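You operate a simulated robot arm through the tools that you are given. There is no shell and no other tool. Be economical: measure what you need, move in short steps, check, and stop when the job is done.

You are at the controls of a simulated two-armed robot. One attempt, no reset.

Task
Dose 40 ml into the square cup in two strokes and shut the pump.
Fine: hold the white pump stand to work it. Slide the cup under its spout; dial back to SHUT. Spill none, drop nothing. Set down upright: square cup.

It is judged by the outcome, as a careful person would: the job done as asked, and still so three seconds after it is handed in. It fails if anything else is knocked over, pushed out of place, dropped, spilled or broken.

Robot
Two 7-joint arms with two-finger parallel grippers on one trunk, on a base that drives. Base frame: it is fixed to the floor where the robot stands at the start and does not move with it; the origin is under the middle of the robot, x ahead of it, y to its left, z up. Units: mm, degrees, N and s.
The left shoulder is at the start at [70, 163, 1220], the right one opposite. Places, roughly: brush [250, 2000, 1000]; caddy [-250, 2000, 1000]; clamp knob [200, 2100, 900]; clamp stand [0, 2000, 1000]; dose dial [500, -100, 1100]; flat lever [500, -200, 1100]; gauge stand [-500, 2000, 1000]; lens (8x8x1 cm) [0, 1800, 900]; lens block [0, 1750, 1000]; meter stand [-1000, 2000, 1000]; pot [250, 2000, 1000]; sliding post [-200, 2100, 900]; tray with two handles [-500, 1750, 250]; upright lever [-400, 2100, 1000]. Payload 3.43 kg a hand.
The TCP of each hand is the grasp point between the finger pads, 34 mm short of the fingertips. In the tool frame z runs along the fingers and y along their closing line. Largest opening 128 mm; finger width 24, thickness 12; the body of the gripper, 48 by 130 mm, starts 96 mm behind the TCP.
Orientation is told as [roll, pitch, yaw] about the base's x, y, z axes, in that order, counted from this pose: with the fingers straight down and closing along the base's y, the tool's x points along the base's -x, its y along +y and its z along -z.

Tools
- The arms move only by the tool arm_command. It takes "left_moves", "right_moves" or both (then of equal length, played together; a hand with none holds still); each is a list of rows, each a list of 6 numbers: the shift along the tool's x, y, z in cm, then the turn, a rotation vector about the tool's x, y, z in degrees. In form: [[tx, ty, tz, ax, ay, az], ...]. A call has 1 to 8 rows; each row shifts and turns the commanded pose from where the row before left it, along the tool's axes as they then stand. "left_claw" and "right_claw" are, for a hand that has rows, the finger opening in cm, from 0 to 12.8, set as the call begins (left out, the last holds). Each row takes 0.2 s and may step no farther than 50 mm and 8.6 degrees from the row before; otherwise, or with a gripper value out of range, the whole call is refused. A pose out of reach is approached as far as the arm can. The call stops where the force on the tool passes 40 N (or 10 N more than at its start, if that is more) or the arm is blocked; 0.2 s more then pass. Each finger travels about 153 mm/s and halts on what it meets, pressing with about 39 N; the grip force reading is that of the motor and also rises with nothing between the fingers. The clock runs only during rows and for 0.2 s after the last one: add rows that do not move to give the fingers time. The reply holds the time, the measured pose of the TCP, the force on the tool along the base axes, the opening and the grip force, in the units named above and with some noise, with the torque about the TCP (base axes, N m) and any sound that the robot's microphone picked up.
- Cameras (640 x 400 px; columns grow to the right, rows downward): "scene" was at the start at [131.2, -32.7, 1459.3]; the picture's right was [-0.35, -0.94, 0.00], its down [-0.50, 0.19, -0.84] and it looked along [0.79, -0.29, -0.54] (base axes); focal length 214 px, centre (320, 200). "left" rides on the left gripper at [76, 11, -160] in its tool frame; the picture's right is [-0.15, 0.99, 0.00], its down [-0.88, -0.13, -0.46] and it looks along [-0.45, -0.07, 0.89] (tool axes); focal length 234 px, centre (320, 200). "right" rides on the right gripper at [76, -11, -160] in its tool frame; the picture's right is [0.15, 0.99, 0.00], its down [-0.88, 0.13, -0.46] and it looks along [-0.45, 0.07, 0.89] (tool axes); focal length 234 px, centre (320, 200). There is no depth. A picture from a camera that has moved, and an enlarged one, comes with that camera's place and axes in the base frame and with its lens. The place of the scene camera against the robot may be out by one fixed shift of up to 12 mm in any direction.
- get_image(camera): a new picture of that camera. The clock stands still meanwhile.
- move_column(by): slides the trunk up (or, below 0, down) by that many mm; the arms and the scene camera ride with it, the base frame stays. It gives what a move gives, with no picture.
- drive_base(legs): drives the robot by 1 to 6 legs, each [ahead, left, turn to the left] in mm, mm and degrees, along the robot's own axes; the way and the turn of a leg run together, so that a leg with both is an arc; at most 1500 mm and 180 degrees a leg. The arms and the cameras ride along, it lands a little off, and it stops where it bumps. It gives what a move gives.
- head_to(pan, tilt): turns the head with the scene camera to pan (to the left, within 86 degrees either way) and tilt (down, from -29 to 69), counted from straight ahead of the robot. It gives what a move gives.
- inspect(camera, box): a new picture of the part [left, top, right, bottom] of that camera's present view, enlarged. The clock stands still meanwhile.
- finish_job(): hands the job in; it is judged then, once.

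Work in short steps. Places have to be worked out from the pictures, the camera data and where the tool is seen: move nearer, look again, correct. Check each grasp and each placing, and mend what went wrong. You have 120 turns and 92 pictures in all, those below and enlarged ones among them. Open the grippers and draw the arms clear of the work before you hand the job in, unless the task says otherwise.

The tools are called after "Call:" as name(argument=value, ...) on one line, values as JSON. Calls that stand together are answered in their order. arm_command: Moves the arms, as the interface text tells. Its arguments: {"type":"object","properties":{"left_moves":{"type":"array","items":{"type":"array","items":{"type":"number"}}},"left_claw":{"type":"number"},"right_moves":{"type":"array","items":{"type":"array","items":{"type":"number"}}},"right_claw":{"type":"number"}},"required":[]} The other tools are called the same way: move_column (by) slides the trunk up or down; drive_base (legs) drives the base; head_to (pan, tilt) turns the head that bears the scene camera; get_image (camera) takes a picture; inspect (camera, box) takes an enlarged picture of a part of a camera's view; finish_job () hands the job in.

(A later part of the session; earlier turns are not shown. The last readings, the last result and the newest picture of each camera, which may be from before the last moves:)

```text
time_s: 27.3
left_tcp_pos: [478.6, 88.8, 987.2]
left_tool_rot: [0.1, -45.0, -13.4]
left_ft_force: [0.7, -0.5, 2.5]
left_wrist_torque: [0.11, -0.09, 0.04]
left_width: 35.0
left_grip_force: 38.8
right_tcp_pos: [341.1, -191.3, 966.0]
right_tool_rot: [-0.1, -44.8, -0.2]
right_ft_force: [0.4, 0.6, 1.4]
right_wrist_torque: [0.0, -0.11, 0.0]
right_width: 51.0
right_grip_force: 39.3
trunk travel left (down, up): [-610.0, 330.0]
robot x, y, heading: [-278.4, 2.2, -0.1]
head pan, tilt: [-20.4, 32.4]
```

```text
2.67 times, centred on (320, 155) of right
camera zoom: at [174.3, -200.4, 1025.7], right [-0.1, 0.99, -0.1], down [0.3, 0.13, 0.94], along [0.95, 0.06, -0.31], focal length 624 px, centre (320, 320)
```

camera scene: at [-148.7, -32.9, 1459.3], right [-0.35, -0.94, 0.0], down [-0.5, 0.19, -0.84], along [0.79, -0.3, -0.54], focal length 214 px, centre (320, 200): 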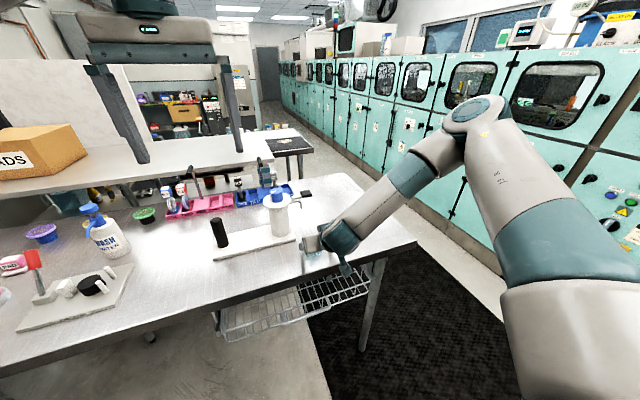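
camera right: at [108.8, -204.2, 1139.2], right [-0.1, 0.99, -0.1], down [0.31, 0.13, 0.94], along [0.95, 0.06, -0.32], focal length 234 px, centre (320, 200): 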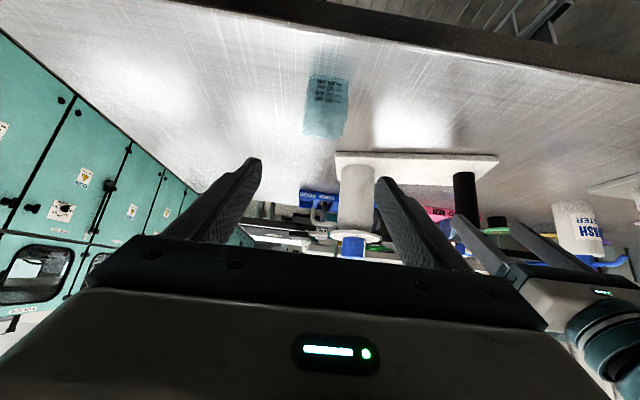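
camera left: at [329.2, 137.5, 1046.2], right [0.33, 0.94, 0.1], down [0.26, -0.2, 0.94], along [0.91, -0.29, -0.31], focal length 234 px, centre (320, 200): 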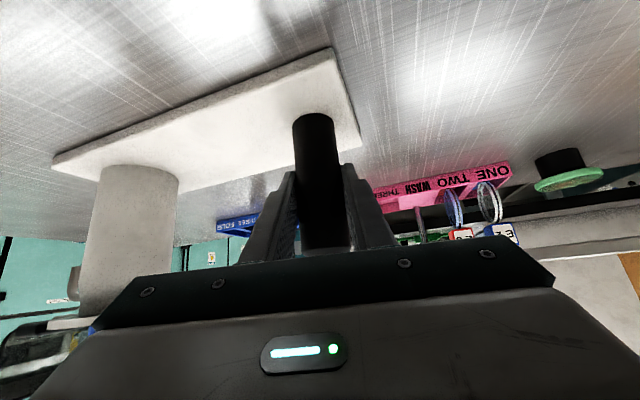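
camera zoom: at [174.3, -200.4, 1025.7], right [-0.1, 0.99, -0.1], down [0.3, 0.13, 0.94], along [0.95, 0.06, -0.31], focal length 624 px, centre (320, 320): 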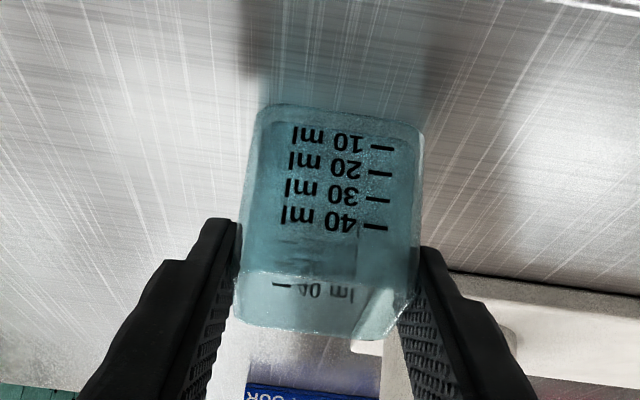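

Held again at 51 mm. Lift 2 mm, shift 5 mm away from the pump, and advance 75 mm, then check that the stand stays put.

Call:
arm_command(right_moves=[[-0.14, -0.5, -0.14, 0, 0, 0], [-1.06, 0, 1.06, 0, 0, 0], [-1.06, 0, 1.06, 0, 0, 0], [-1.06, 0, 1.06, 0, 0, 0], [-1.06, 0, 1.06, 0, 0, 0], [-1.06, 0, 1.06, 0, 0, 0], [0, 0, 0, 0, 0, 0]])

Call:
get_image(camera="right")

Call:
inspect(camera="scene", box=[180, 160, 340, 260])

```text
time_s: 28.9
left_tcp_pos: [477.8, 89.0, 985.1]
left_tool_rot: [-0.1, -45.0, -13.3]
left_ft_force: [-0.9, 0.8, 1.9]
left_wrist_torque: [0.14, 0.06, -0.08]
left_width: 34.8
left_grip_force: 38.9
right_tcp_pos: [415.9, -195.4, 967.3]
right_tool_rot: [0.1, -44.8, -0.1]
right_ft_force: [-0.3, 0.7, -0.1]
right_wrist_torque: [-0.04, 0.01, 0.0]
right_width: 51.0
right_grip_force: 38.7
trunk travel left (down, up): [-610.0, 330.0]
robot x, y, heading: [-277.7, -1.6, -0.1]
head pan, tilt: [-20.4, 32.4]
```

```text
59 pictures are left
camera right: at [249.3, -205.1, 1027.6], right [-0.1, 0.99, -0.1], down [0.31, 0.13, 0.94], along [0.95, 0.06, -0.32], focal length 234 px, centre (320, 200)
```

right: 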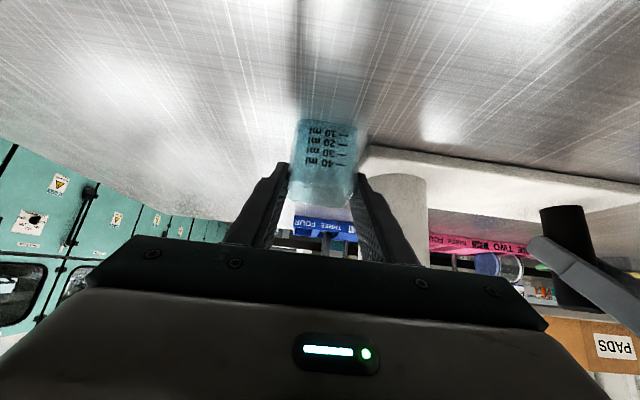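

```text
4.00 times, centred on (260, 210) of scene
camera zoom: at [-148.8, -32.8, 1369.3], right [-0.35, -0.94, 0.0], down [-0.5, 0.19, -0.84], along [0.79, -0.3, -0.54], focal length 858 px, centre (560, 160)
```

zoom: 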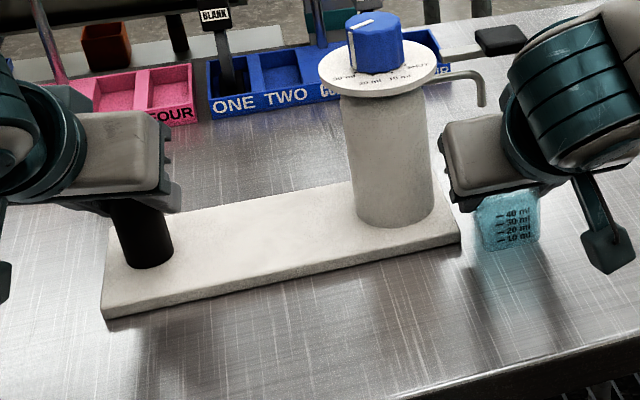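

The stand did not move. Advancing 42 mm more in small steps.

Call:
arm_command(right_moves=[[-0.74, 0, 0.74, 0, 0, 0], [-0.74, 0, 0.74, 0, 0, 0], [-0.74, 0, 0.74, 0, 0, 0], [-0.74, 0, 0.74, 0, 0, 0], [0, 0, 0, 0, 0, 0]])

Call:
inspect(camera="scene", box=[180, 160, 340, 260])

Call:
get_image(camera="right")

```text
time_s: 30.1
left_tcp_pos: [478.2, 89.2, 985.5]
left_tool_rot: [0.0, -45.0, -13.4]
left_ft_force: [-0.4, -0.5, 2.5]
left_wrist_torque: [0.14, 0.01, 0.01]
left_width: 34.5
left_grip_force: 39.4
right_tcp_pos: [458.2, -194.9, 967.9]
right_tool_rot: [-0.1, -44.6, 0.0]
right_ft_force: [0.5, 0.1, 0.6]
right_wrist_torque: [0.01, 0.01, 0.01]
right_width: 51.3
right_grip_force: 39.0
trunk travel left (down, up): [-610.0, 330.0]
robot x, y, heading: [-277.5, 0.4, -0.0]
head pan, tilt: [-20.4, 32.4]
```

```text
4.00 times, centred on (260, 210) of scene
camera zoom: at [-148.8, -32.8, 1369.3], right [-0.35, -0.94, 0.0], down [-0.5, 0.19, -0.84], along [0.79, -0.3, -0.54], focal length 858 px, centre (560, 160)
```

zoom: 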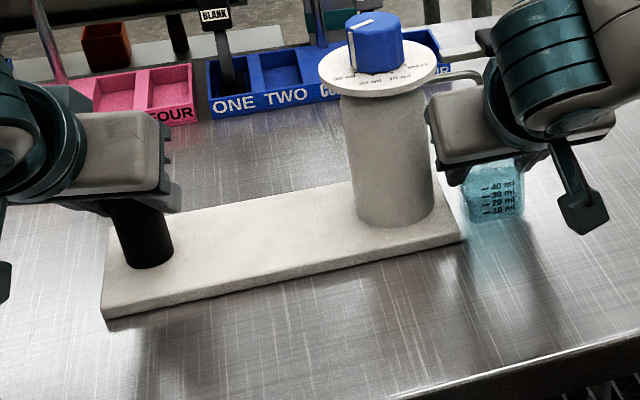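

```text
56 pictures are left
camera right: at [291.4, -205.3, 1027.6], right [-0.1, 0.99, -0.1], down [0.31, 0.13, 0.94], along [0.95, 0.06, -0.32], focal length 234 px, centre (320, 200)
```

right: 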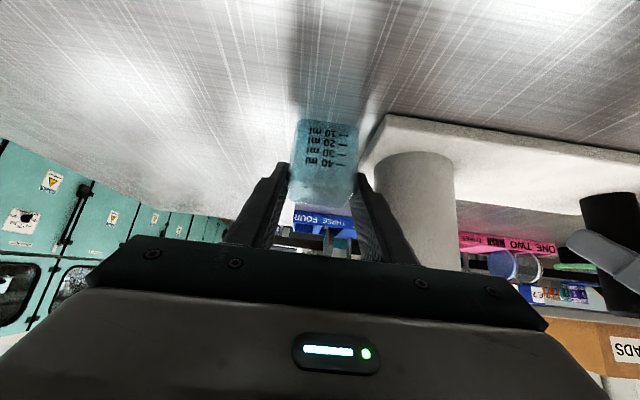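

Plate corners match the start within a few mm. Last 11 mm forward, then lower the cup 2–3 mm to the table.

Call:
arm_command(right_moves=[[-0.78, 0, 0.78, 0, 0, 0], [0.12, 0, 0.12, 0, 0, 0], [0.1, 0, 0.1, 0, 0, 0], [0, 0, 0, 0, 0, 0]])

Call:
inspect(camera="scene", box=[240, 165, 336, 225])

```text
time_s: 31.1
left_tcp_pos: [477.1, 87.8, 986.5]
left_tool_rot: [0.1, -45.0, -13.5]
left_ft_force: [1.8, -0.3, -0.6]
left_wrist_torque: [0.09, -0.22, 0.09]
left_width: 35.0
left_grip_force: 39.3
right_tcp_pos: [470.9, -194.6, 966.6]
right_tool_rot: [0.0, -45.0, -0.1]
right_ft_force: [0.8, -0.5, 6.8]
right_wrist_torque: [0.0, 0.03, 0.03]
right_width: 51.3
right_grip_force: 39.1
trunk travel left (down, up): [-610.0, 330.0]
robot x, y, heading: [-280.0, 2.1, 0.1]
head pan, tilt: [-20.4, 32.4]
```

```text
6.67 times, centred on (288, 195) of scene
camera zoom: at [-149.1, -32.6, 1369.4], right [-0.35, -0.94, 0.0], down [-0.5, 0.19, -0.84], along [0.79, -0.3, -0.54], focal length 1430 px, centre (533, 233)
```

zoom: 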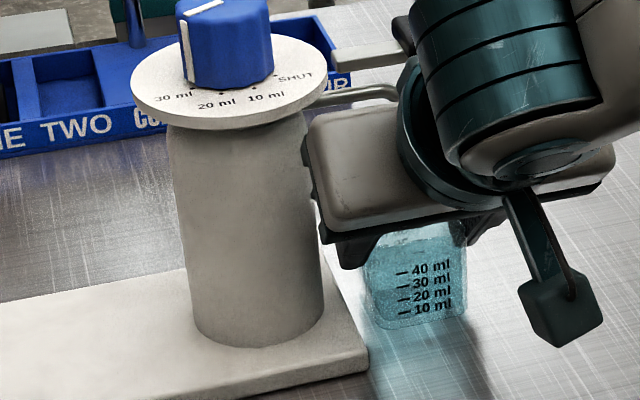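

Cup rests on the table (6.8 N up). Opening only slightly and pulling straight back.

Call:
arm_command(right_moves=[[0, 0, 0, 0, 0, 0], [0, 0, 0, 0, 0, 0], [1.4, 0, -1.5, 0, 0, 0], [1.4, 0, -1.5, 0, 0, 0], [1.4, 0, -1.5, 0, 0, 0], [1.4, 0, -1.5, 0, 0, 0], [1.4, 0, -1.5, 0, 0, 0], [1.4, 0, -1.5, 0, 0, 0]], right_claw=6.1)

Call:
inspect(camera="scene", box=[240, 165, 336, 225])

Call:
get_image(camera="right")

```text
time_s: 32.9
left_tcp_pos: [478.4, 90.0, 985.5]
left_tool_rot: [0.0, -45.0, -13.4]
left_ft_force: [-1.5, -0.5, 2.2]
left_wrist_torque: [0.06, -0.15, 0.13]
left_width: 34.8
left_grip_force: 38.8
right_tcp_pos: [345.8, -194.0, 969.3]
right_tool_rot: [-0.1, -44.8, -0.2]
right_ft_force: [-0.5, 0.1, 0.0]
right_wrist_torque: [-0.01, -0.01, 0.02]
right_width: 61.0
right_grip_force: 0.1
trunk travel left (down, up): [-610.0, 330.0]
robot x, y, heading: [-278.3, 3.4, -0.2]
head pan, tilt: [-20.4, 32.4]
```

```text
6.67 times, centred on (288, 195) of scene
camera zoom: at [-149.0, -32.7, 1369.3], right [-0.35, -0.94, 0.0], down [-0.5, 0.19, -0.84], along [0.79, -0.3, -0.54], focal length 1430 px, centre (533, 233)
```

zoom: 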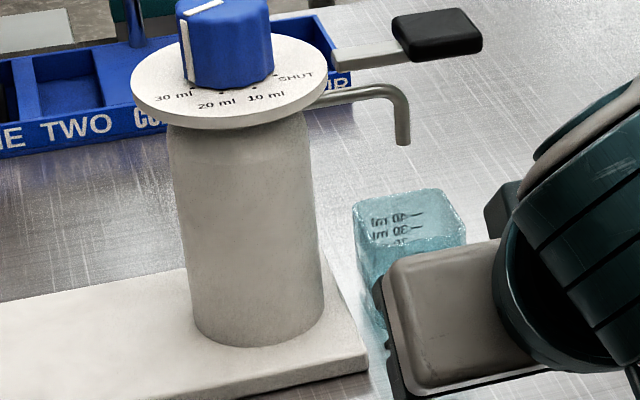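

```text
53 pictures are left
camera right: at [178.9, -204.7, 1029.3], right [-0.1, 0.99, -0.1], down [0.3, 0.13, 0.94], along [0.95, 0.06, -0.31], focal length 234 px, centre (320, 200)
```

right: 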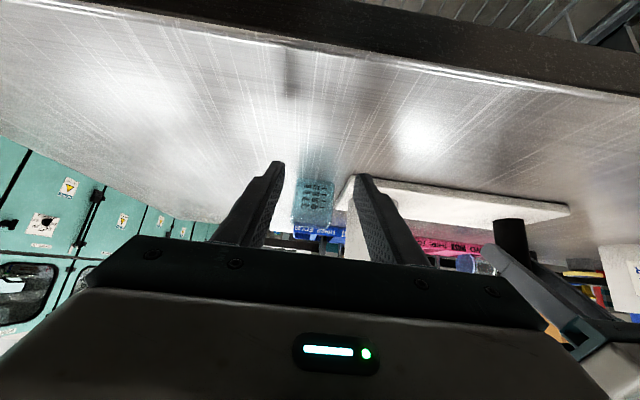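

The spout hangs over the cup's centre. To work the dial from above I need the base nearer, so I release the post, lift both hands clear, and then drive forward.

Call:
arm_command(left_moves=[[0, 0, 0, 0, 0, 0], [0, 0, 0, 0, 0, 0], [0, 0, -3.3, 0, 0, 0], [0, 0, -3.3, 0, 0, 0], [0, 0, -3.3, 0, 0, 0], [0, 0, -3.3, 0, 0, 0], [0, 0, -3.3, 0, 0, 0], [0, 0, -3.3, 0, 0, 0]], right_moves=[[0, 0, 0, 0, 0, 0], [0, 0, 0, 0, 0, 0], [-1.95, 0, -3.03, 0, 0, 0], [-1.95, 0, -3.03, 0, 0, 0], [-1.95, 0, -3.03, 0, 0, 0], [-1.95, 0, -3.03, 0, 0, 0], [-1.95, 0, -3.03, 0, 0, 0], [-1.95, 0, -3.03, 0, 0, 0]], left_claw=8)

Call:
inspect(camera="scene", box=[180, 150, 340, 250])

```text
time_s: 34.7
left_tcp_pos: [339.1, 122.4, 1127.8]
left_tool_rot: [0.0, -45.1, -13.4]
left_ft_force: [-0.6, -0.6, -0.2]
left_wrist_torque: [0.02, -0.02, 0.0]
left_width: 79.8
left_grip_force: 0.0
right_tcp_pos: [299.5, -194.3, 1182.8]
right_tool_rot: [-0.1, -44.7, -0.1]
right_ft_force: [-0.5, -0.1, 0.3]
right_wrist_torque: [0.0, -0.03, -0.02]
right_width: 61.0
right_grip_force: 0.0
trunk travel left (down, up): [-610.0, 330.0]
robot x, y, heading: [-278.1, 1.2, -0.3]
head pan, tilt: [-20.4, 32.4]
```

```text
4.00 times, centred on (260, 200) of scene
camera zoom: at [-151.0, -32.4, 1369.5], right [-0.35, -0.94, 0.0], down [-0.5, 0.19, -0.85], along [0.79, -0.3, -0.53], focal length 858 px, centre (560, 200)
```

zoom: 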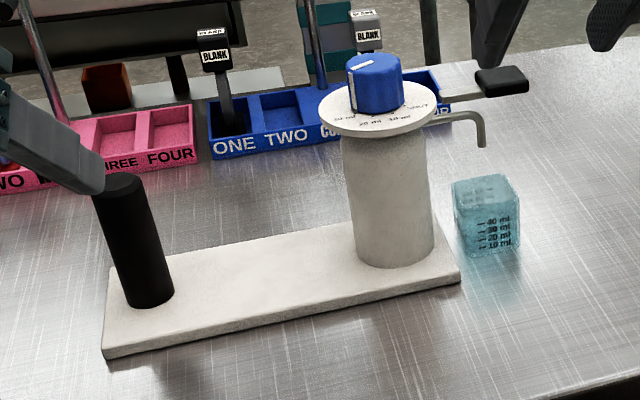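

All stands well. Driving forward 180 mm.

Call:
drive_base(legs=[[180, 0, 0]])

Call:
get_image(camera="left")

```text
time_s: 36.2
left_tcp_pos: [523.9, 120.0, 1125.3]
left_tool_rot: [0.0, -45.0, -13.5]
left_ft_force: [0.3, 0.3, -0.2]
left_wrist_torque: [0.01, 0.02, 0.0]
left_width: 79.9
left_grip_force: 0.1
right_tcp_pos: [480.9, -194.8, 1182.1]
right_tool_rot: [-0.2, -44.8, -0.1]
right_ft_force: [0.8, 0.2, 0.2]
right_wrist_torque: [-0.02, 0.03, 0.02]
right_width: 60.8
right_grip_force: 0.2
trunk travel left (down, up): [-610.0, 330.0]
robot x, y, heading: [-93.5, 0.2, -0.0]
head pan, tilt: [-20.4, 32.4]
```

```text
51 pictures are left
camera left: at [364.2, 171.2, 1186.6], right [0.33, 0.94, 0.1], down [0.26, -0.2, 0.94], along [0.91, -0.29, -0.31], focal length 234 px, centre (320, 200)
```

left: 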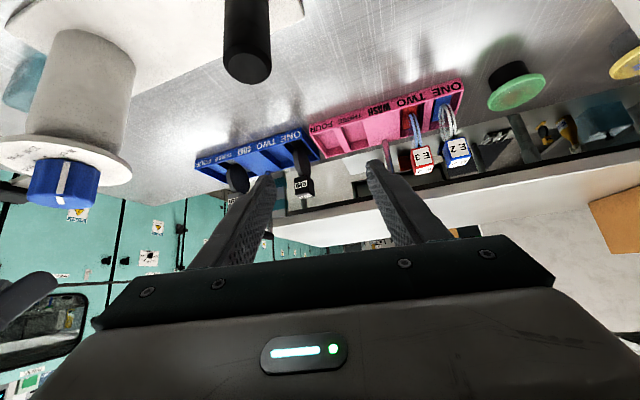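

Moving the left hand over the post before going down on it.

Call:
arm_command(left_moves=[[1.33, -2.05, -1.33, 0, 0, 0], [1.33, -2.05, -1.33, 0, 0, 0], [1.77, 0, 1.77, 0, 0, 0], [1.77, 0, 1.77, 0, 0, 0]])

Call:
get_image(camera="left")

```text
time_s: 37.2
left_tcp_pos: [479.0, 90.5, 1078.1]
left_tool_rot: [0.0, -44.9, -13.4]
left_ft_force: [-0.5, -1.2, -0.3]
left_wrist_torque: [0.0, 0.0, -0.02]
left_width: 80.0
left_grip_force: 0.0
right_tcp_pos: [482.1, -196.1, 1181.7]
right_tool_rot: [-0.1, -44.6, -0.2]
right_ft_force: [-0.4, 0.1, -0.8]
right_wrist_torque: [-0.02, 0.01, 0.01]
right_width: 61.5
right_grip_force: 0.1
trunk travel left (down, up): [-610.0, 330.0]
robot x, y, heading: [-95.2, -1.2, -0.3]
head pan, tilt: [-20.4, 32.4]
```

```text
50 pictures are left
camera left: at [318.6, 140.2, 1137.9], right [0.33, 0.94, 0.1], down [0.26, -0.2, 0.95], along [0.91, -0.29, -0.31], focal length 234 px, centre (320, 200)
```

left: 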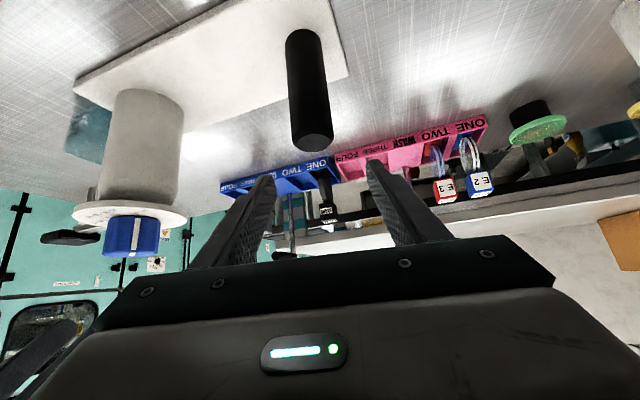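

Post is centred between the fingers; going down 92 mm.

Call:
arm_command(left_moves=[[2.17, 0, 2.17, 0, 0, 0], [2.17, 0, 2.17, 0, 0, 0], [2.17, 0, 2.17, 0, 0, 0], [0, 0, 0, 0, 0, 0]])

Call:
get_image(camera="left")

```text
time_s: 38.2
left_tcp_pos: [478.1, 89.7, 984.1]
left_tool_rot: [0.0, -45.1, -13.5]
left_ft_force: [1.1, -0.1, -0.1]
left_wrist_torque: [0.01, 0.02, 0.01]
left_width: 79.9
left_grip_force: 0.1
right_tcp_pos: [482.0, -196.2, 1182.4]
right_tool_rot: [0.0, -44.7, -0.2]
right_ft_force: [0.2, 0.1, -0.1]
right_wrist_torque: [0.0, -0.02, 0.02]
right_width: 61.2
right_grip_force: 0.0
trunk travel left (down, up): [-610.0, 330.0]
robot x, y, heading: [-98.0, 1.8, -0.3]
head pan, tilt: [-20.4, 32.4]
```

```text
49 pictures are left
camera left: at [318.4, 139.6, 1044.0], right [0.33, 0.94, 0.1], down [0.26, -0.2, 0.94], along [0.91, -0.29, -0.31], focal length 234 px, centre (320, 200)
```

left: 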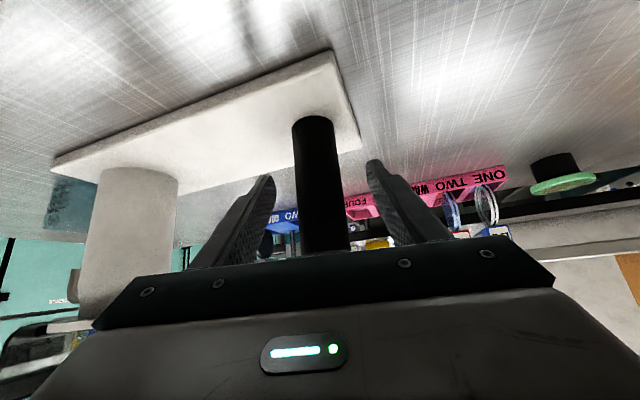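

Close on the post, and at the same time turn the right hand to point straight down.

Call:
arm_command(left_moves=[[0, 0, 0, 0, 0, 0], [0, 0, 0, 0, 0, 0], [0, 0, 0, 0, 0, 0], [0, 0, 0, 0, 0, 0], [0, 0, 0, 0, 0, 0], [0, 0, 0, 0, 0, 0]], right_moves=[[0, 0, 0, 0, 7.46, 0], [0, 0, 0, 0, 7.46, 0], [0, 0, 0, 0, 7.46, 0], [0, 0, 0, 0, 7.46, 0], [0, 0, 0, 0, 7.46, 0], [0, 0, 0, 0, 7.46, 0]], left_claw=2, right_claw=8)

Call:
get_image(camera="right")

```text
time_s: 39.6
left_tcp_pos: [480.0, 89.2, 983.4]
left_tool_rot: [0.0, -45.0, -13.4]
left_ft_force: [2.7, -0.8, 2.4]
left_wrist_torque: [0.18, -0.41, 0.12]
left_width: 34.8
left_grip_force: 39.2
right_tcp_pos: [484.4, -195.9, 1181.4]
right_tool_rot: [0.0, 0.2, -0.3]
right_ft_force: [-0.2, -0.9, 0.0]
right_wrist_torque: [0.02, -0.02, 0.01]
right_width: 79.9
right_grip_force: 0.0
trunk travel left (down, up): [-610.0, 330.0]
robot x, y, heading: [-99.5, -2.9, -0.3]
head pan, tilt: [-20.4, 32.4]
```

```text
48 pictures are left
camera right: at [407.9, -207.0, 1340.9], right [-0.14, 0.99, 0.0], down [0.88, 0.13, 0.45], along [0.45, 0.06, -0.89], focal length 234 px, centre (320, 200)
```

right: 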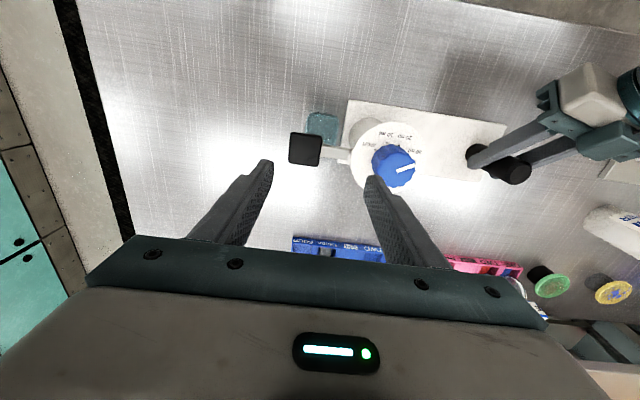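

Zoom in on the dial and lever to fix their places and the pointer angle.

Call:
inspect(camera="right", box=[280, 90, 440, 190])

```text
4.00 times, centred on (360, 140) of right
camera zoom: at [407.9, -207.0, 1340.9], right [-0.14, 0.99, 0.0], down [0.88, 0.13, 0.45], along [0.45, 0.06, -0.89], focal length 937 px, centre (160, 440)
```

zoom: 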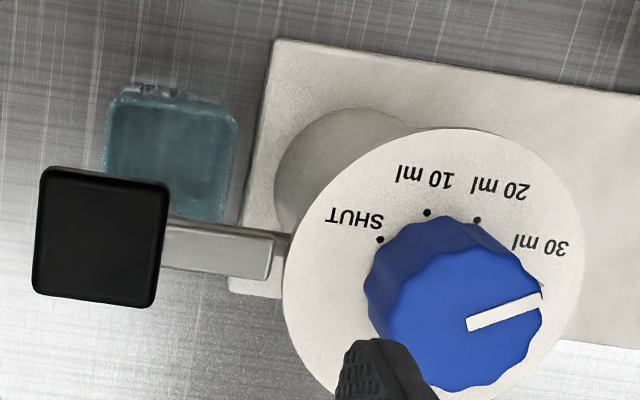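

Pointer is at 30; marks are ≈45° apart, so 30→20 needs +45° (counter-clockwise seen from above). Moving the right hand over the dial at a safe height.

Call:
arm_command(right_moves=[[0.2, 4.1, 0.8, 0, 0, 0], [0.2, 4.1, 0.8, 0, 0, 0], [0, 0, 0, 0, 0, 0]])

Call:
inspect(camera="right", box=[240, 100, 400, 200])

```text
time_s: 40.4
left_tcp_pos: [478.8, 89.3, 984.4]
left_tool_rot: [-0.1, -44.9, -13.6]
left_ft_force: [-1.1, 0.7, 2.0]
left_wrist_torque: [-0.16, -0.2, -0.14]
left_width: 34.9
left_grip_force: 39.4
right_tcp_pos: [466.5, -167.5, 1158.3]
right_tool_rot: [-0.1, 0.0, -0.3]
right_ft_force: [-0.3, 0.0, -0.2]
right_wrist_torque: [0.01, 0.02, 0.0]
right_width: 79.8
right_grip_force: 0.1
right hand out of reach, approached as far as the arm can: row 1, 2
trunk travel left (down, up): [-610.0, 330.0]
robot x, y, heading: [-99.8, 1.5, -0.2]
head pan, tilt: [-20.4, 32.4]
```

```text
4.00 times, centred on (320, 150) of right
camera zoom: at [391.1, -178.5, 1318.4], right [-0.14, 0.99, 0.0], down [0.88, 0.13, 0.46], along [0.45, 0.06, -0.89], focal length 937 px, centre (320, 400)
```

zoom: 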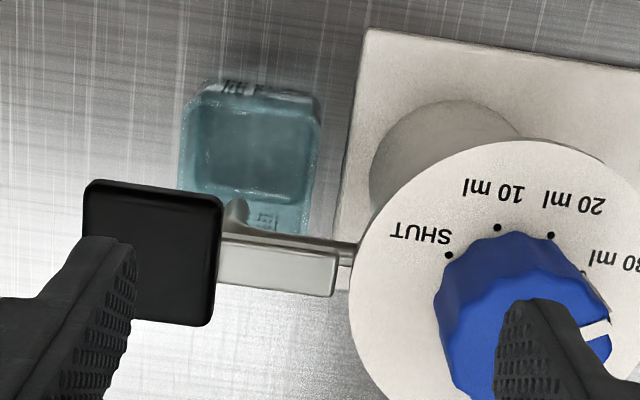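

The straight-down hand cannot reach that far, so the base must come ~95 mm closer. I release the post, lift both hands, and drive.

Call:
arm_command(left_moves=[[0, 0, 0, 0, 0, 0], [0, 0, 0, 0, 0, 0], [-2.47, 0, -2.47, 0, 0, 0], [-2.47, 0, -2.47, 0, 0, 0], [-2.47, 0, -2.47, 0, 0, 0], [-2.47, 0, -2.47, 0, 0, 0], [-2.47, 0, -2.47, 0, 0, 0]], right_moves=[[0, 0, 0, 0, 0, 0], [0, 0, 0, 0, 0, 0], [0, 0, -2, 0, 0, 0], [0, 0, -2, 0, 0, 0], [0, 0, 0, 0, 0, 0], [0, 0, 0, 0, 0, 0], [0, 0, 0, 0, 0, 0]], left_claw=8)

Call:
drive_base(legs=[[95, 0, 0]])

```text
time_s: 42.0
left_tcp_pos: [478.2, 89.8, 1159.4]
left_tool_rot: [0.0, -45.0, -13.4]
left_ft_force: [-0.5, -0.6, 0.4]
left_wrist_torque: [0.04, 0.02, -0.05]
left_width: 80.2
left_grip_force: 0.0
right_tcp_pos: [470.3, -180.6, 1188.5]
right_tool_rot: [-0.1, 0.0, -0.3]
right_ft_force: [-0.3, 0.0, 0.0]
right_wrist_torque: [0.01, -0.01, 0.02]
right_width: 79.8
right_grip_force: 0.1
right hand out of reach, approached as far as the arm can: row 3, 4
trunk travel left (down, up): [-610.0, 330.0]
robot x, y, heading: [-97.8, -2.9, -0.2]
head pan, tilt: [-20.4, 32.4]
```

```text
time_s: 43.2
left_tcp_pos: [572.1, 90.7, 1159.5]
left_tool_rot: [0.1, -45.0, -13.5]
left_ft_force: [0.8, 0.3, 0.1]
left_wrist_torque: [0.01, -0.01, -0.01]
left_width: 80.2
left_grip_force: 0.0
right_tcp_pos: [564.7, -180.4, 1189.1]
right_tool_rot: [-0.1, 0.0, -0.2]
right_ft_force: [-0.5, 0.1, 0.7]
right_wrist_torque: [0.0, 0.0, -0.02]
right_width: 79.9
right_grip_force: 0.1
trunk travel left (down, up): [-610.0, 330.0]
robot x, y, heading: [-5.4, -2.3, -0.2]
head pan, tilt: [-20.4, 32.4]
```

Turn the left hand to straight down over the post while the right hand goes over the dial.

Call:
arm_command(left_moves=[[1.08, -0.37, -1.08, 0, 7.5, 0], [1.21, -0.37, -0.93, 0, 7.5, 0], [1.32, -0.37, -0.77, 0, 7.5, 0], [1.41, -0.37, -0.59, 0, 7.5, 0], [1.48, -0.37, -0.4, 0, 7.5, 0], [1.52, -0.37, -0.2, 0, 7.5, 0]], right_moves=[[2.82, 2.21, 0.9, 0, 0, 0], [2.82, 2.21, 0.9, 0, 0, 0], [2.82, 2.21, 0.9, 0, 0, 0], [0, 0, 0, 0, 0, 0], [0, 0, 0, 0, 0, 0], [0, 0, 0, 0, 0, 0]])

Call:
get_image(camera="left")

Call:
get_image(camera="right")

```text
time_s: 44.6
left_tcp_pos: [478.1, 89.2, 1160.0]
left_tool_rot: [0.1, 0.1, -13.5]
left_ft_force: [-0.3, -1.0, -0.1]
left_wrist_torque: [-0.02, -0.02, 0.02]
left_width: 79.9
left_grip_force: 0.0
right_tcp_pos: [474.6, -130.4, 1156.2]
right_tool_rot: [0.0, -0.1, -0.1]
right_ft_force: [0.5, -0.1, 1.0]
right_wrist_torque: [0.01, -0.01, -0.03]
right_width: 79.9
right_grip_force: 0.1
right hand out of reach, approached as far as the arm can: row 2, 3
trunk travel left (down, up): [-610.0, 330.0]
robot x, y, heading: [-1.6, -1.7, -0.3]
head pan, tilt: [-20.4, 32.4]
```

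```text
45 pictures are left
camera left: at [406.1, 119.3, 1319.8], right [0.37, 0.93, 0.0], down [0.83, -0.33, 0.45], along [0.42, -0.17, -0.89], focal length 234 px, centre (320, 200)
```

left: 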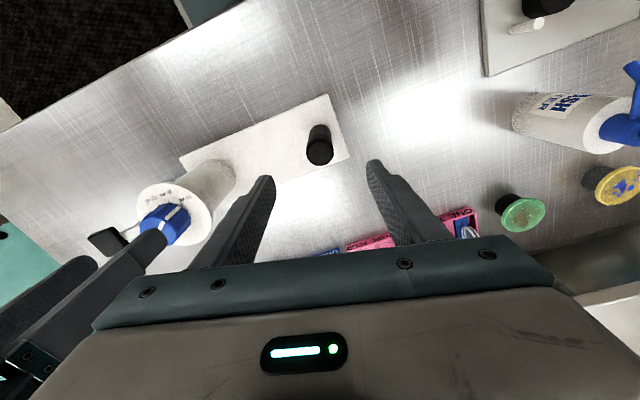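

```text
44 pictures are left
camera right: at [399.4, -141.5, 1316.1], right [-0.14, 0.99, 0.0], down [0.88, 0.13, 0.46], along [0.45, 0.06, -0.89], focal length 234 px, centre (320, 200)
```

right: 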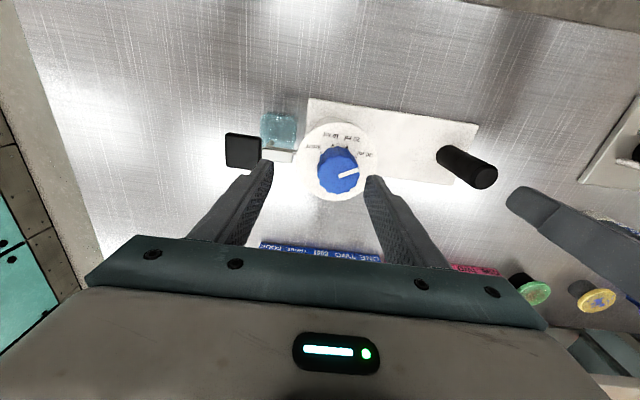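

The arm is working too high relative to the shoulder. Raising the trunk 220 mm and then lowering the hands gives better reach.

Call:
move_column(by=220)

Call:
arm_command(left_moves=[[0, 0, 4, 0, 0, 0], [0, 0, 4, 0, 0, 0], [0, 0, 4, 0, 0, 0], [0, 0, 4, 0, 0, 0], [0, 0, 4, 0, 0, 0], [0, 0, 4, 0, 0, 0]], right_moves=[[-0.1, 0.25, 3.7, 0, 0, 0], [-0.1, 0.25, 3.7, 0, 0, 0], [-0.1, 0.25, 3.7, 0, 0, 0], [-0.1, 0.25, 3.7, 0, 0, 0], [-0.1, 0.25, 3.7, 0, 0, 0], [-0.1, 0.25, 3.7, 0, 0, 0]])

Call:
get_image(camera="right")

Call:
get_image(camera="left")

```text
time_s: 46.9
left_tcp_pos: [479.0, 89.8, 1380.0]
left_tool_rot: [0.0, 0.0, -13.6]
left_ft_force: [-0.2, -0.6, -0.3]
left_wrist_torque: [-0.01, -0.03, 0.02]
left_width: 79.8
left_grip_force: 0.0
right_tcp_pos: [475.8, -130.4, 1376.4]
right_tool_rot: [0.1, 0.0, -0.1]
right_ft_force: [0.7, 0.0, 0.4]
right_wrist_torque: [0.01, 0.02, -0.01]
right_width: 80.1
right_grip_force: 0.2
trunk travel left (down, up): [-830.0, 110.0]
robot x, y, heading: [-3.9, 2.9, -0.4]
head pan, tilt: [-20.4, 32.4]
```

```text
time_s: 48.3
left_tcp_pos: [478.2, 90.6, 1138.6]
left_tool_rot: [-0.1, 0.0, -13.5]
left_ft_force: [-0.9, 0.2, -0.6]
left_wrist_torque: [-0.01, -0.02, -0.01]
left_width: 79.9
left_grip_force: 0.1
right_tcp_pos: [478.1, -132.5, 1158.1]
right_tool_rot: [0.1, 0.0, -0.3]
right_ft_force: [0.2, 0.2, 0.2]
right_wrist_torque: [0.01, 0.0, -0.03]
right_width: 80.0
right_grip_force: 0.1
right hand out of reach, approached as far as the arm can: row 5, 6
trunk travel left (down, up): [-830.0, 110.0]
robot x, y, heading: [-3.4, -3.3, -0.1]
head pan, tilt: [-20.4, 32.4]
```

```text
43 pictures are left
camera right: at [402.9, -143.3, 1317.5], right [-0.14, 0.99, 0.0], down [0.88, 0.13, 0.46], along [0.45, 0.07, -0.89], focal length 234 px, centre (320, 200)
```

right: 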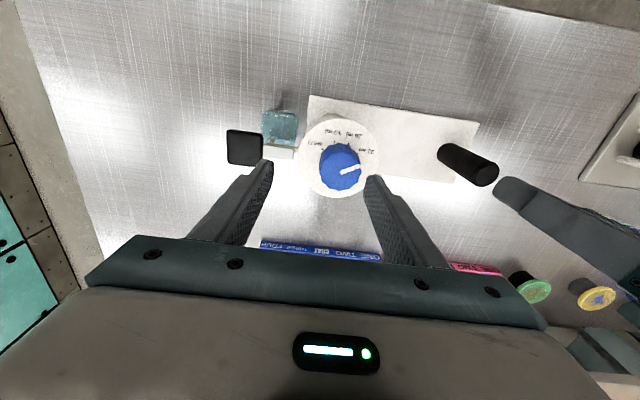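

```text
42 pictures are left
camera left: at [407.9, 120.0, 1299.3], right [0.37, 0.93, 0.0], down [0.83, -0.33, 0.46], along [0.42, -0.17, -0.89], focal length 234 px, centre (320, 200)
```

left: 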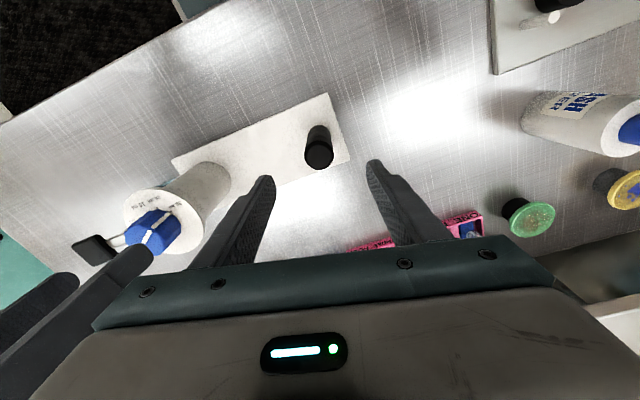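

Both times the arm stopped at y≈-132, which looks like a wrist limit rather than distance; the left hand managed with yaw −13.5. I'll yaw the right hand +20° and try again.

Call:
arm_command(right_moves=[[0, 0, 0, 0, 0, -6.7], [0, 0, 0, 0, 0, -6.7], [0, 0, 0, 0, 0, -6.7]])

```text
time_s: 49.1
left_tcp_pos: [478.7, 90.6, 1139.6]
left_tool_rot: [0.0, 0.0, -13.6]
left_ft_force: [-0.2, 0.9, 0.6]
left_wrist_torque: [-0.01, 0.02, 0.02]
left_width: 80.1
left_grip_force: 0.0
right_tcp_pos: [477.7, -132.3, 1158.9]
right_tool_rot: [0.0, 0.1, 20.0]
right_ft_force: [-0.3, 0.6, -0.9]
right_wrist_torque: [-0.01, -0.01, 0.03]
right_width: 80.0
right_grip_force: 0.0
trunk travel left (down, up): [-830.0, 110.0]
robot x, y, heading: [-1.7, -4.5, 0.2]
head pan, tilt: [-20.4, 32.4]
```

Yaw went fine. Now the dial centre is at (480,-111) by the last view. Shift over it while the left hand goes down on the post.

Call:
arm_command(left_moves=[[0, 0, 3.85, 0, 0, 0], [0, 0, 3.85, 0, 0, 0], [0, 0, 3.85, 0, 0, 0], [0, 0, 3.75, 0, 0, 0]], right_moves=[[-0.45, 0.95, 0, 0, 0, 0], [-0.45, 0.95, 0, 0, 0, 0], [0, 0, 0, 0, 0, 0], [0, 0, 0, 0, 0, 0]])

Call:
get_image(camera="right")

Call:
get_image(camera="left")

```text
time_s: 50.1
left_tcp_pos: [478.3, 89.9, 987.0]
left_tool_rot: [0.0, -0.1, -13.5]
left_ft_force: [-0.1, 0.8, 0.1]
left_wrist_torque: [-0.05, 0.04, 0.04]
left_width: 79.8
left_grip_force: 0.1
right_tcp_pos: [477.8, -129.8, 1165.0]
right_tool_rot: [0.1, 0.0, 19.9]
right_ft_force: [-0.1, 0.1, 0.3]
right_wrist_torque: [-0.04, 0.03, 0.0]
right_width: 80.1
right_grip_force: 0.0
right hand out of reach, approached as far as the arm can: row 1, 2
trunk travel left (down, up): [-830.0, 110.0]
robot x, y, heading: [-6.5, 0.8, -0.2]
head pan, tilt: [-20.4, 32.4]
```

```text
41 pictures are left
camera right: at [409.5, -166.3, 1323.6], right [-0.47, 0.88, 0.0], down [0.78, 0.42, 0.46], along [0.4, 0.22, -0.89], focal length 234 px, centre (320, 200)
```

right: 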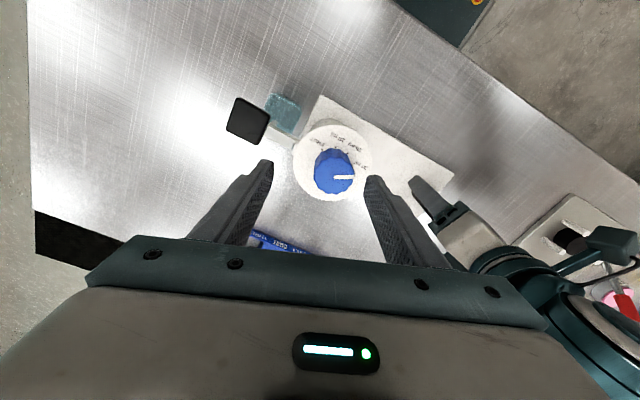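

```text
40 pictures are left
camera left: at [407.0, 119.5, 1147.4], right [0.37, 0.93, 0.0], down [0.83, -0.33, 0.46], along [0.42, -0.17, -0.89], focal length 234 px, centre (320, 200)
```

left: 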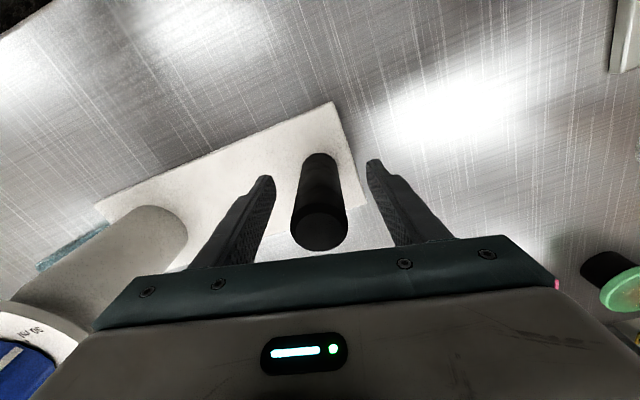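

The limit toward the middle persists regardless of yaw. The left arm copes near the middle (it started at y=43), so I lift the left hand and shift the base 60 mm left.

Call:
arm_command(left_moves=[[0, 0, -3.85, 0, 0, 0], [0, 0, -3.85, 0, 0, 0], [0, 0, -3.85, 0, 0, 0], [0, 0, -3.75, 0, 0, 0]], right_moves=[[0, 0, 0, 0, 0, 6.6], [0, 0, 0, 0, 0, 6.6], [0, 0, -1, 0, 0, 6.6], [0, 0, -1, 0, 0, 0]])

Call:
drive_base(legs=[[0, 65, 0]])

```text
time_s: 51.1
left_tcp_pos: [476.4, 91.3, 1140.8]
left_tool_rot: [0.0, 0.0, -13.5]
left_ft_force: [0.4, 0.6, 0.2]
left_wrist_torque: [0.03, -0.01, -0.02]
left_width: 80.1
left_grip_force: 0.0
right_tcp_pos: [475.6, -131.7, 1184.7]
right_tool_rot: [0.0, 0.0, 0.0]
right_ft_force: [0.8, 0.9, -0.5]
right_wrist_torque: [-0.02, 0.01, -0.04]
right_width: 80.2
right_grip_force: 0.1
trunk travel left (down, up): [-830.0, 110.0]
robot x, y, heading: [-4.1, -3.8, -0.1]
head pan, tilt: [-20.4, 32.4]
```

```text
time_s: 52.1
left_tcp_pos: [478.6, 145.5, 1139.7]
left_tool_rot: [0.2, 0.2, -13.6]
left_ft_force: [0.5, 1.0, -0.2]
left_wrist_torque: [0.06, 0.0, 0.01]
left_width: 79.6
left_grip_force: 0.0
right_tcp_pos: [475.8, -74.9, 1182.6]
right_tool_rot: [0.2, 0.0, -0.2]
right_ft_force: [-0.1, -1.4, -0.7]
right_wrist_torque: [0.03, 0.0, -0.03]
right_width: 79.7
right_grip_force: 0.1
trunk travel left (down, up): [-830.0, 110.0]
robot x, y, heading: [-4.3, 63.9, -0.5]
head pan, tilt: [-20.4, 32.4]
```

Now bring both hands back over post and dial.

Call:
arm_command(left_moves=[[-0.65, -2.72, 0, 0, 0, 0], [-0.65, -2.72, 0, 0, 0, 0], [0, 0, 0, 0, 0, 0]], right_moves=[[-0.2, -1.8, 0.5, 0, 0, 0], [-0.2, -1.8, 0.5, 0, 0, 0], [0, 0, 0.5, 0, 0, 0]])

Call:
get_image(camera="right")

Call:
get_image(camera="left")

```text
time_s: 52.9
left_tcp_pos: [477.7, 99.4, 1140.1]
left_tool_rot: [-0.1, -0.1, -13.6]
left_ft_force: [0.7, 0.1, -0.1]
left_wrist_torque: [-0.08, -0.01, 0.04]
left_width: 79.7
left_grip_force: 0.1
right_tcp_pos: [480.4, -100.7, 1169.4]
right_tool_rot: [-0.2, 0.0, 0.0]
right_ft_force: [0.7, 0.2, 0.2]
right_wrist_torque: [-0.08, 0.03, 0.02]
right_width: 79.9
right_grip_force: 0.0
trunk travel left (down, up): [-830.0, 110.0]
robot x, y, heading: [-4.6, 61.7, -0.3]
head pan, tilt: [-20.4, 32.4]
```

```text
39 pictures are left
camera right: at [404.8, -110.5, 1329.3], right [-0.15, 0.99, 0.0], down [0.88, 0.13, 0.45], along [0.45, 0.06, -0.89], focal length 234 px, centre (320, 200)
```

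right: 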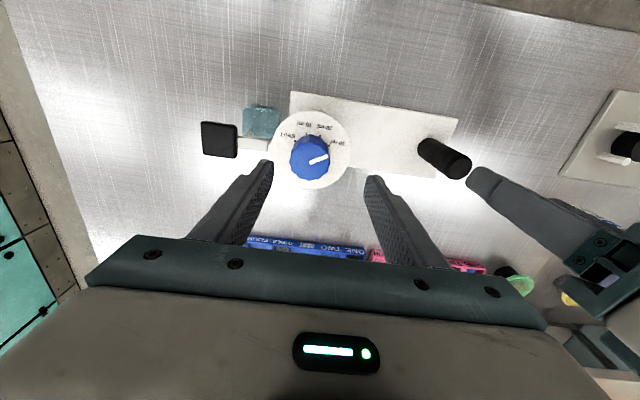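

```text
38 pictures are left
camera left: at [406.8, 128.9, 1300.1], right [0.37, 0.93, 0.0], down [0.83, -0.33, 0.46], along [0.42, -0.17, -0.89], focal length 234 px, centre (320, 200)
```

left: 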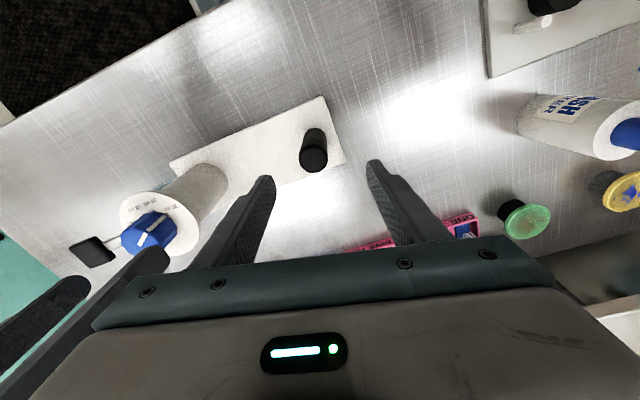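

No reach trouble now. Centre both hands: left down around the post, right down to just above the dial.

Call:
arm_command(left_moves=[[-0.28, -0.93, 0, 0, 0, 0], [0, 0, 3.85, 0, 0, 0], [0, 0, 3.85, 0, 0, 0], [0, 0, 3.85, 0, 0, 0], [0, 0, 3.85, 0, 0, 0], [0, 0, 0, 0, 0, 0]], right_moves=[[0.2, -1.15, 0, 0, 0, 0], [0, 0, 1.3, 0, 0, 0], [0, 0, 1.3, 0, 0, 0], [0, 0, 1.3, 0, 0, 0], [0, 0, 1.3, 0, 0, 0], [0, 0, 0, 0, 0, 0]])

Call:
get_image(camera="right")

Call:
get_image(camera="left")

```text
time_s: 54.3
left_tcp_pos: [477.8, 85.7, 986.2]
left_tool_rot: [0.1, 0.0, -13.6]
left_ft_force: [-0.9, 1.0, 0.2]
left_wrist_torque: [0.02, 0.0, 0.01]
left_width: 80.0
left_grip_force: 0.0
right_tcp_pos: [478.7, -115.9, 1115.9]
right_tool_rot: [0.0, 0.0, -0.2]
right_ft_force: [-0.7, 0.1, -0.9]
right_wrist_torque: [0.0, 0.0, -0.01]
right_width: 80.1
right_grip_force: 0.1
trunk travel left (down, up): [-830.0, 110.0]
robot x, y, heading: [-2.3, 59.8, -0.4]
head pan, tilt: [-20.4, 32.4]
```

```text
37 pictures are left
camera right: at [402.8, -126.5, 1276.1], right [-0.14, 0.99, 0.0], down [0.88, 0.13, 0.46], along [0.45, 0.07, -0.89], focal length 234 px, centre (320, 200)
```

right: 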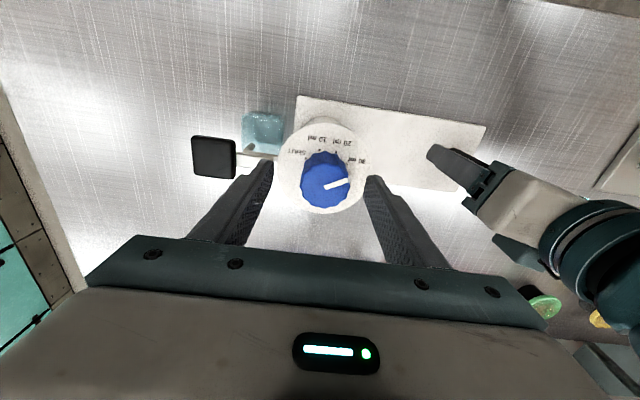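

```text
36 pictures are left
camera left: at [406.9, 114.8, 1146.2], right [0.38, 0.93, 0.0], down [0.82, -0.33, 0.46], along [0.42, -0.17, -0.89], focal length 234 px, centre (320, 200)
```

left: 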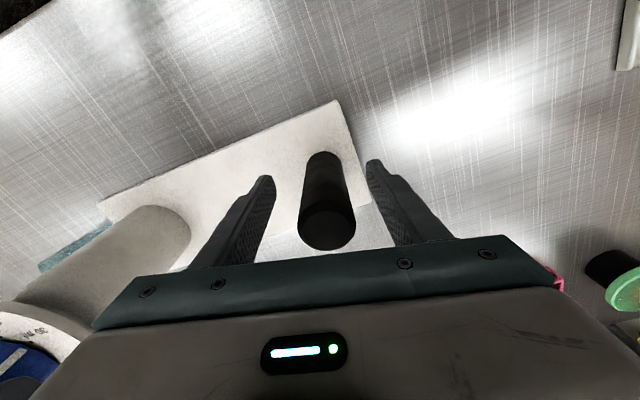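

Left needs +4 mm; the dial axis is 5.5 mm to +y of the right hand. Correct both, close the left on the post, and lower the right 18 mm.

Call:
arm_command(left_moves=[[0.04, 0.38, 0, 0, 0, 0], [0, 0, 0, 0, 0, 0]], right_moves=[[0, 0.55, 0, 0, 0, 0], [0, 0, 0, 0, 0, 0]])

Call:
arm_command(left_moves=[[0, 0, 0, 0, 0, 0], [0, 0, 0, 0, 0, 0], [0, 0, 0, 0, 0, 0], [0, 0, 0, 0, 0, 0]], right_moves=[[0, 0, 0.9, 0, 0, 0], [0, 0, 0.9, 0, 0, 0], [0, 0, 0, 0, 0, 0], [0, 0, 0, 0, 0, 0]], left_claw=2)

Call:
get_image(camera="right")

```text
time_s: 54.9
left_tcp_pos: [479.8, 88.7, 985.3]
left_tool_rot: [0.0, 0.0, -13.6]
left_ft_force: [-0.3, -0.1, -0.7]
left_wrist_torque: [0.04, 0.01, -0.04]
left_width: 79.9
left_grip_force: 0.0
right_tcp_pos: [476.9, -111.0, 1116.3]
right_tool_rot: [0.0, 0.0, -0.1]
right_ft_force: [0.9, 0.1, -0.7]
right_wrist_torque: [-0.01, 0.03, -0.01]
right_width: 80.0
right_grip_force: 0.1
trunk travel left (down, up): [-830.0, 110.0]
robot x, y, heading: [-0.3, 58.9, -0.2]
head pan, tilt: [-20.4, 32.4]
```

```text
time_s: 55.9
left_tcp_pos: [478.7, 90.4, 987.0]
left_tool_rot: [0.0, 0.0, -13.6]
left_ft_force: [-0.2, -0.2, 1.3]
left_wrist_torque: [0.24, -0.14, -0.02]
left_width: 34.7
left_grip_force: 38.7
right_tcp_pos: [478.9, -110.1, 1098.8]
right_tool_rot: [0.0, 0.0, 0.0]
right_ft_force: [-0.1, 1.1, 0.9]
right_wrist_torque: [0.0, 0.04, 0.0]
right_width: 79.8
right_grip_force: 0.1
trunk travel left (down, up): [-830.0, 110.0]
robot x, y, heading: [-2.9, 61.1, -0.1]
head pan, tilt: [-20.4, 32.4]
```

```text
35 pictures are left
camera right: at [402.4, -121.0, 1258.6], right [-0.14, 0.99, 0.0], down [0.88, 0.13, 0.46], along [0.45, 0.07, -0.89], focal length 234 px, centre (320, 200)
```

right: 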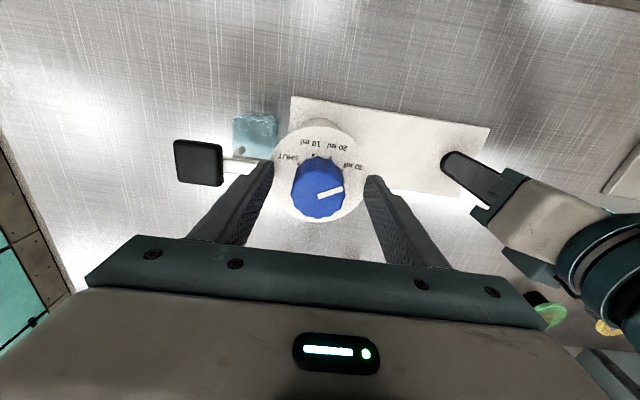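

The dial is centred between the fingers. Closing on it.

Call:
arm_command(right_moves=[[0, 0, 0, 0, 0, 0], [0, 0, 0, 0, 0, 0], [0, 0, 0, 0, 0, 0]], right_claw=3)

Call:
arm_command(right_moves=[[0, 0, 0, 0, 0, -7.5], [0, 0, 0, 0, 0, -7.5], [0, 0, 0, 0, 0, -7.5], [0, 0, 0, 0, 0, -7.5], [0, 0, 0, 0, 0, -7.5], [0, 0, 0, 0, 0, -7.5]])

Call:
inspect(camera="right", box=[240, 120, 400, 220])

```text
time_s: 56.7
left_tcp_pos: [478.0, 89.0, 985.7]
left_tool_rot: [0.1, 0.0, -13.5]
left_ft_force: [-0.6, 9.0, 2.8]
left_wrist_torque: [-0.8, -0.3, -0.02]
left_width: 35.0
left_grip_force: 38.9
right_tcp_pos: [478.9, -111.0, 1098.7]
right_tool_rot: [-0.1, 0.0, 0.0]
right_ft_force: [0.6, -11.5, 0.2]
right_wrist_torque: [-0.13, -0.02, -0.11]
right_width: 40.5
right_grip_force: 39.5
trunk travel left (down, up): [-830.0, 110.0]
robot x, y, heading: [-3.5, 62.2, -0.2]
head pan, tilt: [-20.4, 32.4]
```

```text
time_s: 57.9
left_tcp_pos: [479.2, 89.7, 985.1]
left_tool_rot: [0.0, 0.1, -13.6]
left_ft_force: [-2.1, 2.0, 5.4]
left_wrist_torque: [-1.04, 0.68, 0.27]
left_width: 34.8
left_grip_force: 39.2
right_tcp_pos: [479.5, -113.5, 1099.8]
right_tool_rot: [-0.3, 0.3, 34.0]
right_ft_force: [-0.4, -3.9, 0.3]
right_wrist_torque: [1.23, -0.14, -0.17]
right_width: 40.8
right_grip_force: 39.1
trunk travel left (down, up): [-830.0, 110.0]
robot x, y, heading: [-1.2, 61.3, -0.4]
head pan, tilt: [-20.4, 32.4]
stopped in row 5 (right hand): the force on the tool passed its limit (the readings are from after the stop); the commanded pose is now the measured one
```

```text
4.00 times, centred on (320, 170) of right
camera zoom: at [422.0, -163.3, 1258.4], right [-0.67, 0.74, 0.0], down [0.66, 0.6, 0.45], along [0.34, 0.3, -0.89], focal length 937 px, centre (320, 320)
```

zoom: 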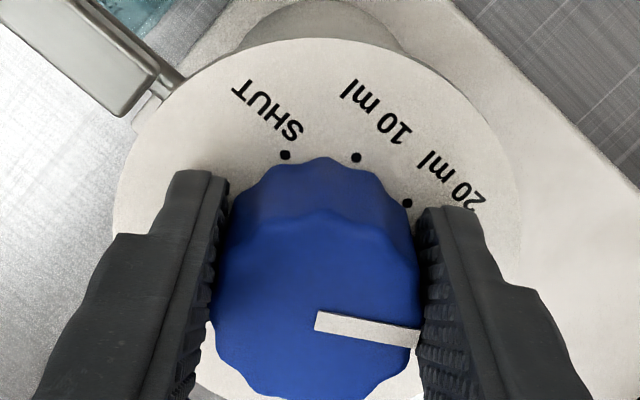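

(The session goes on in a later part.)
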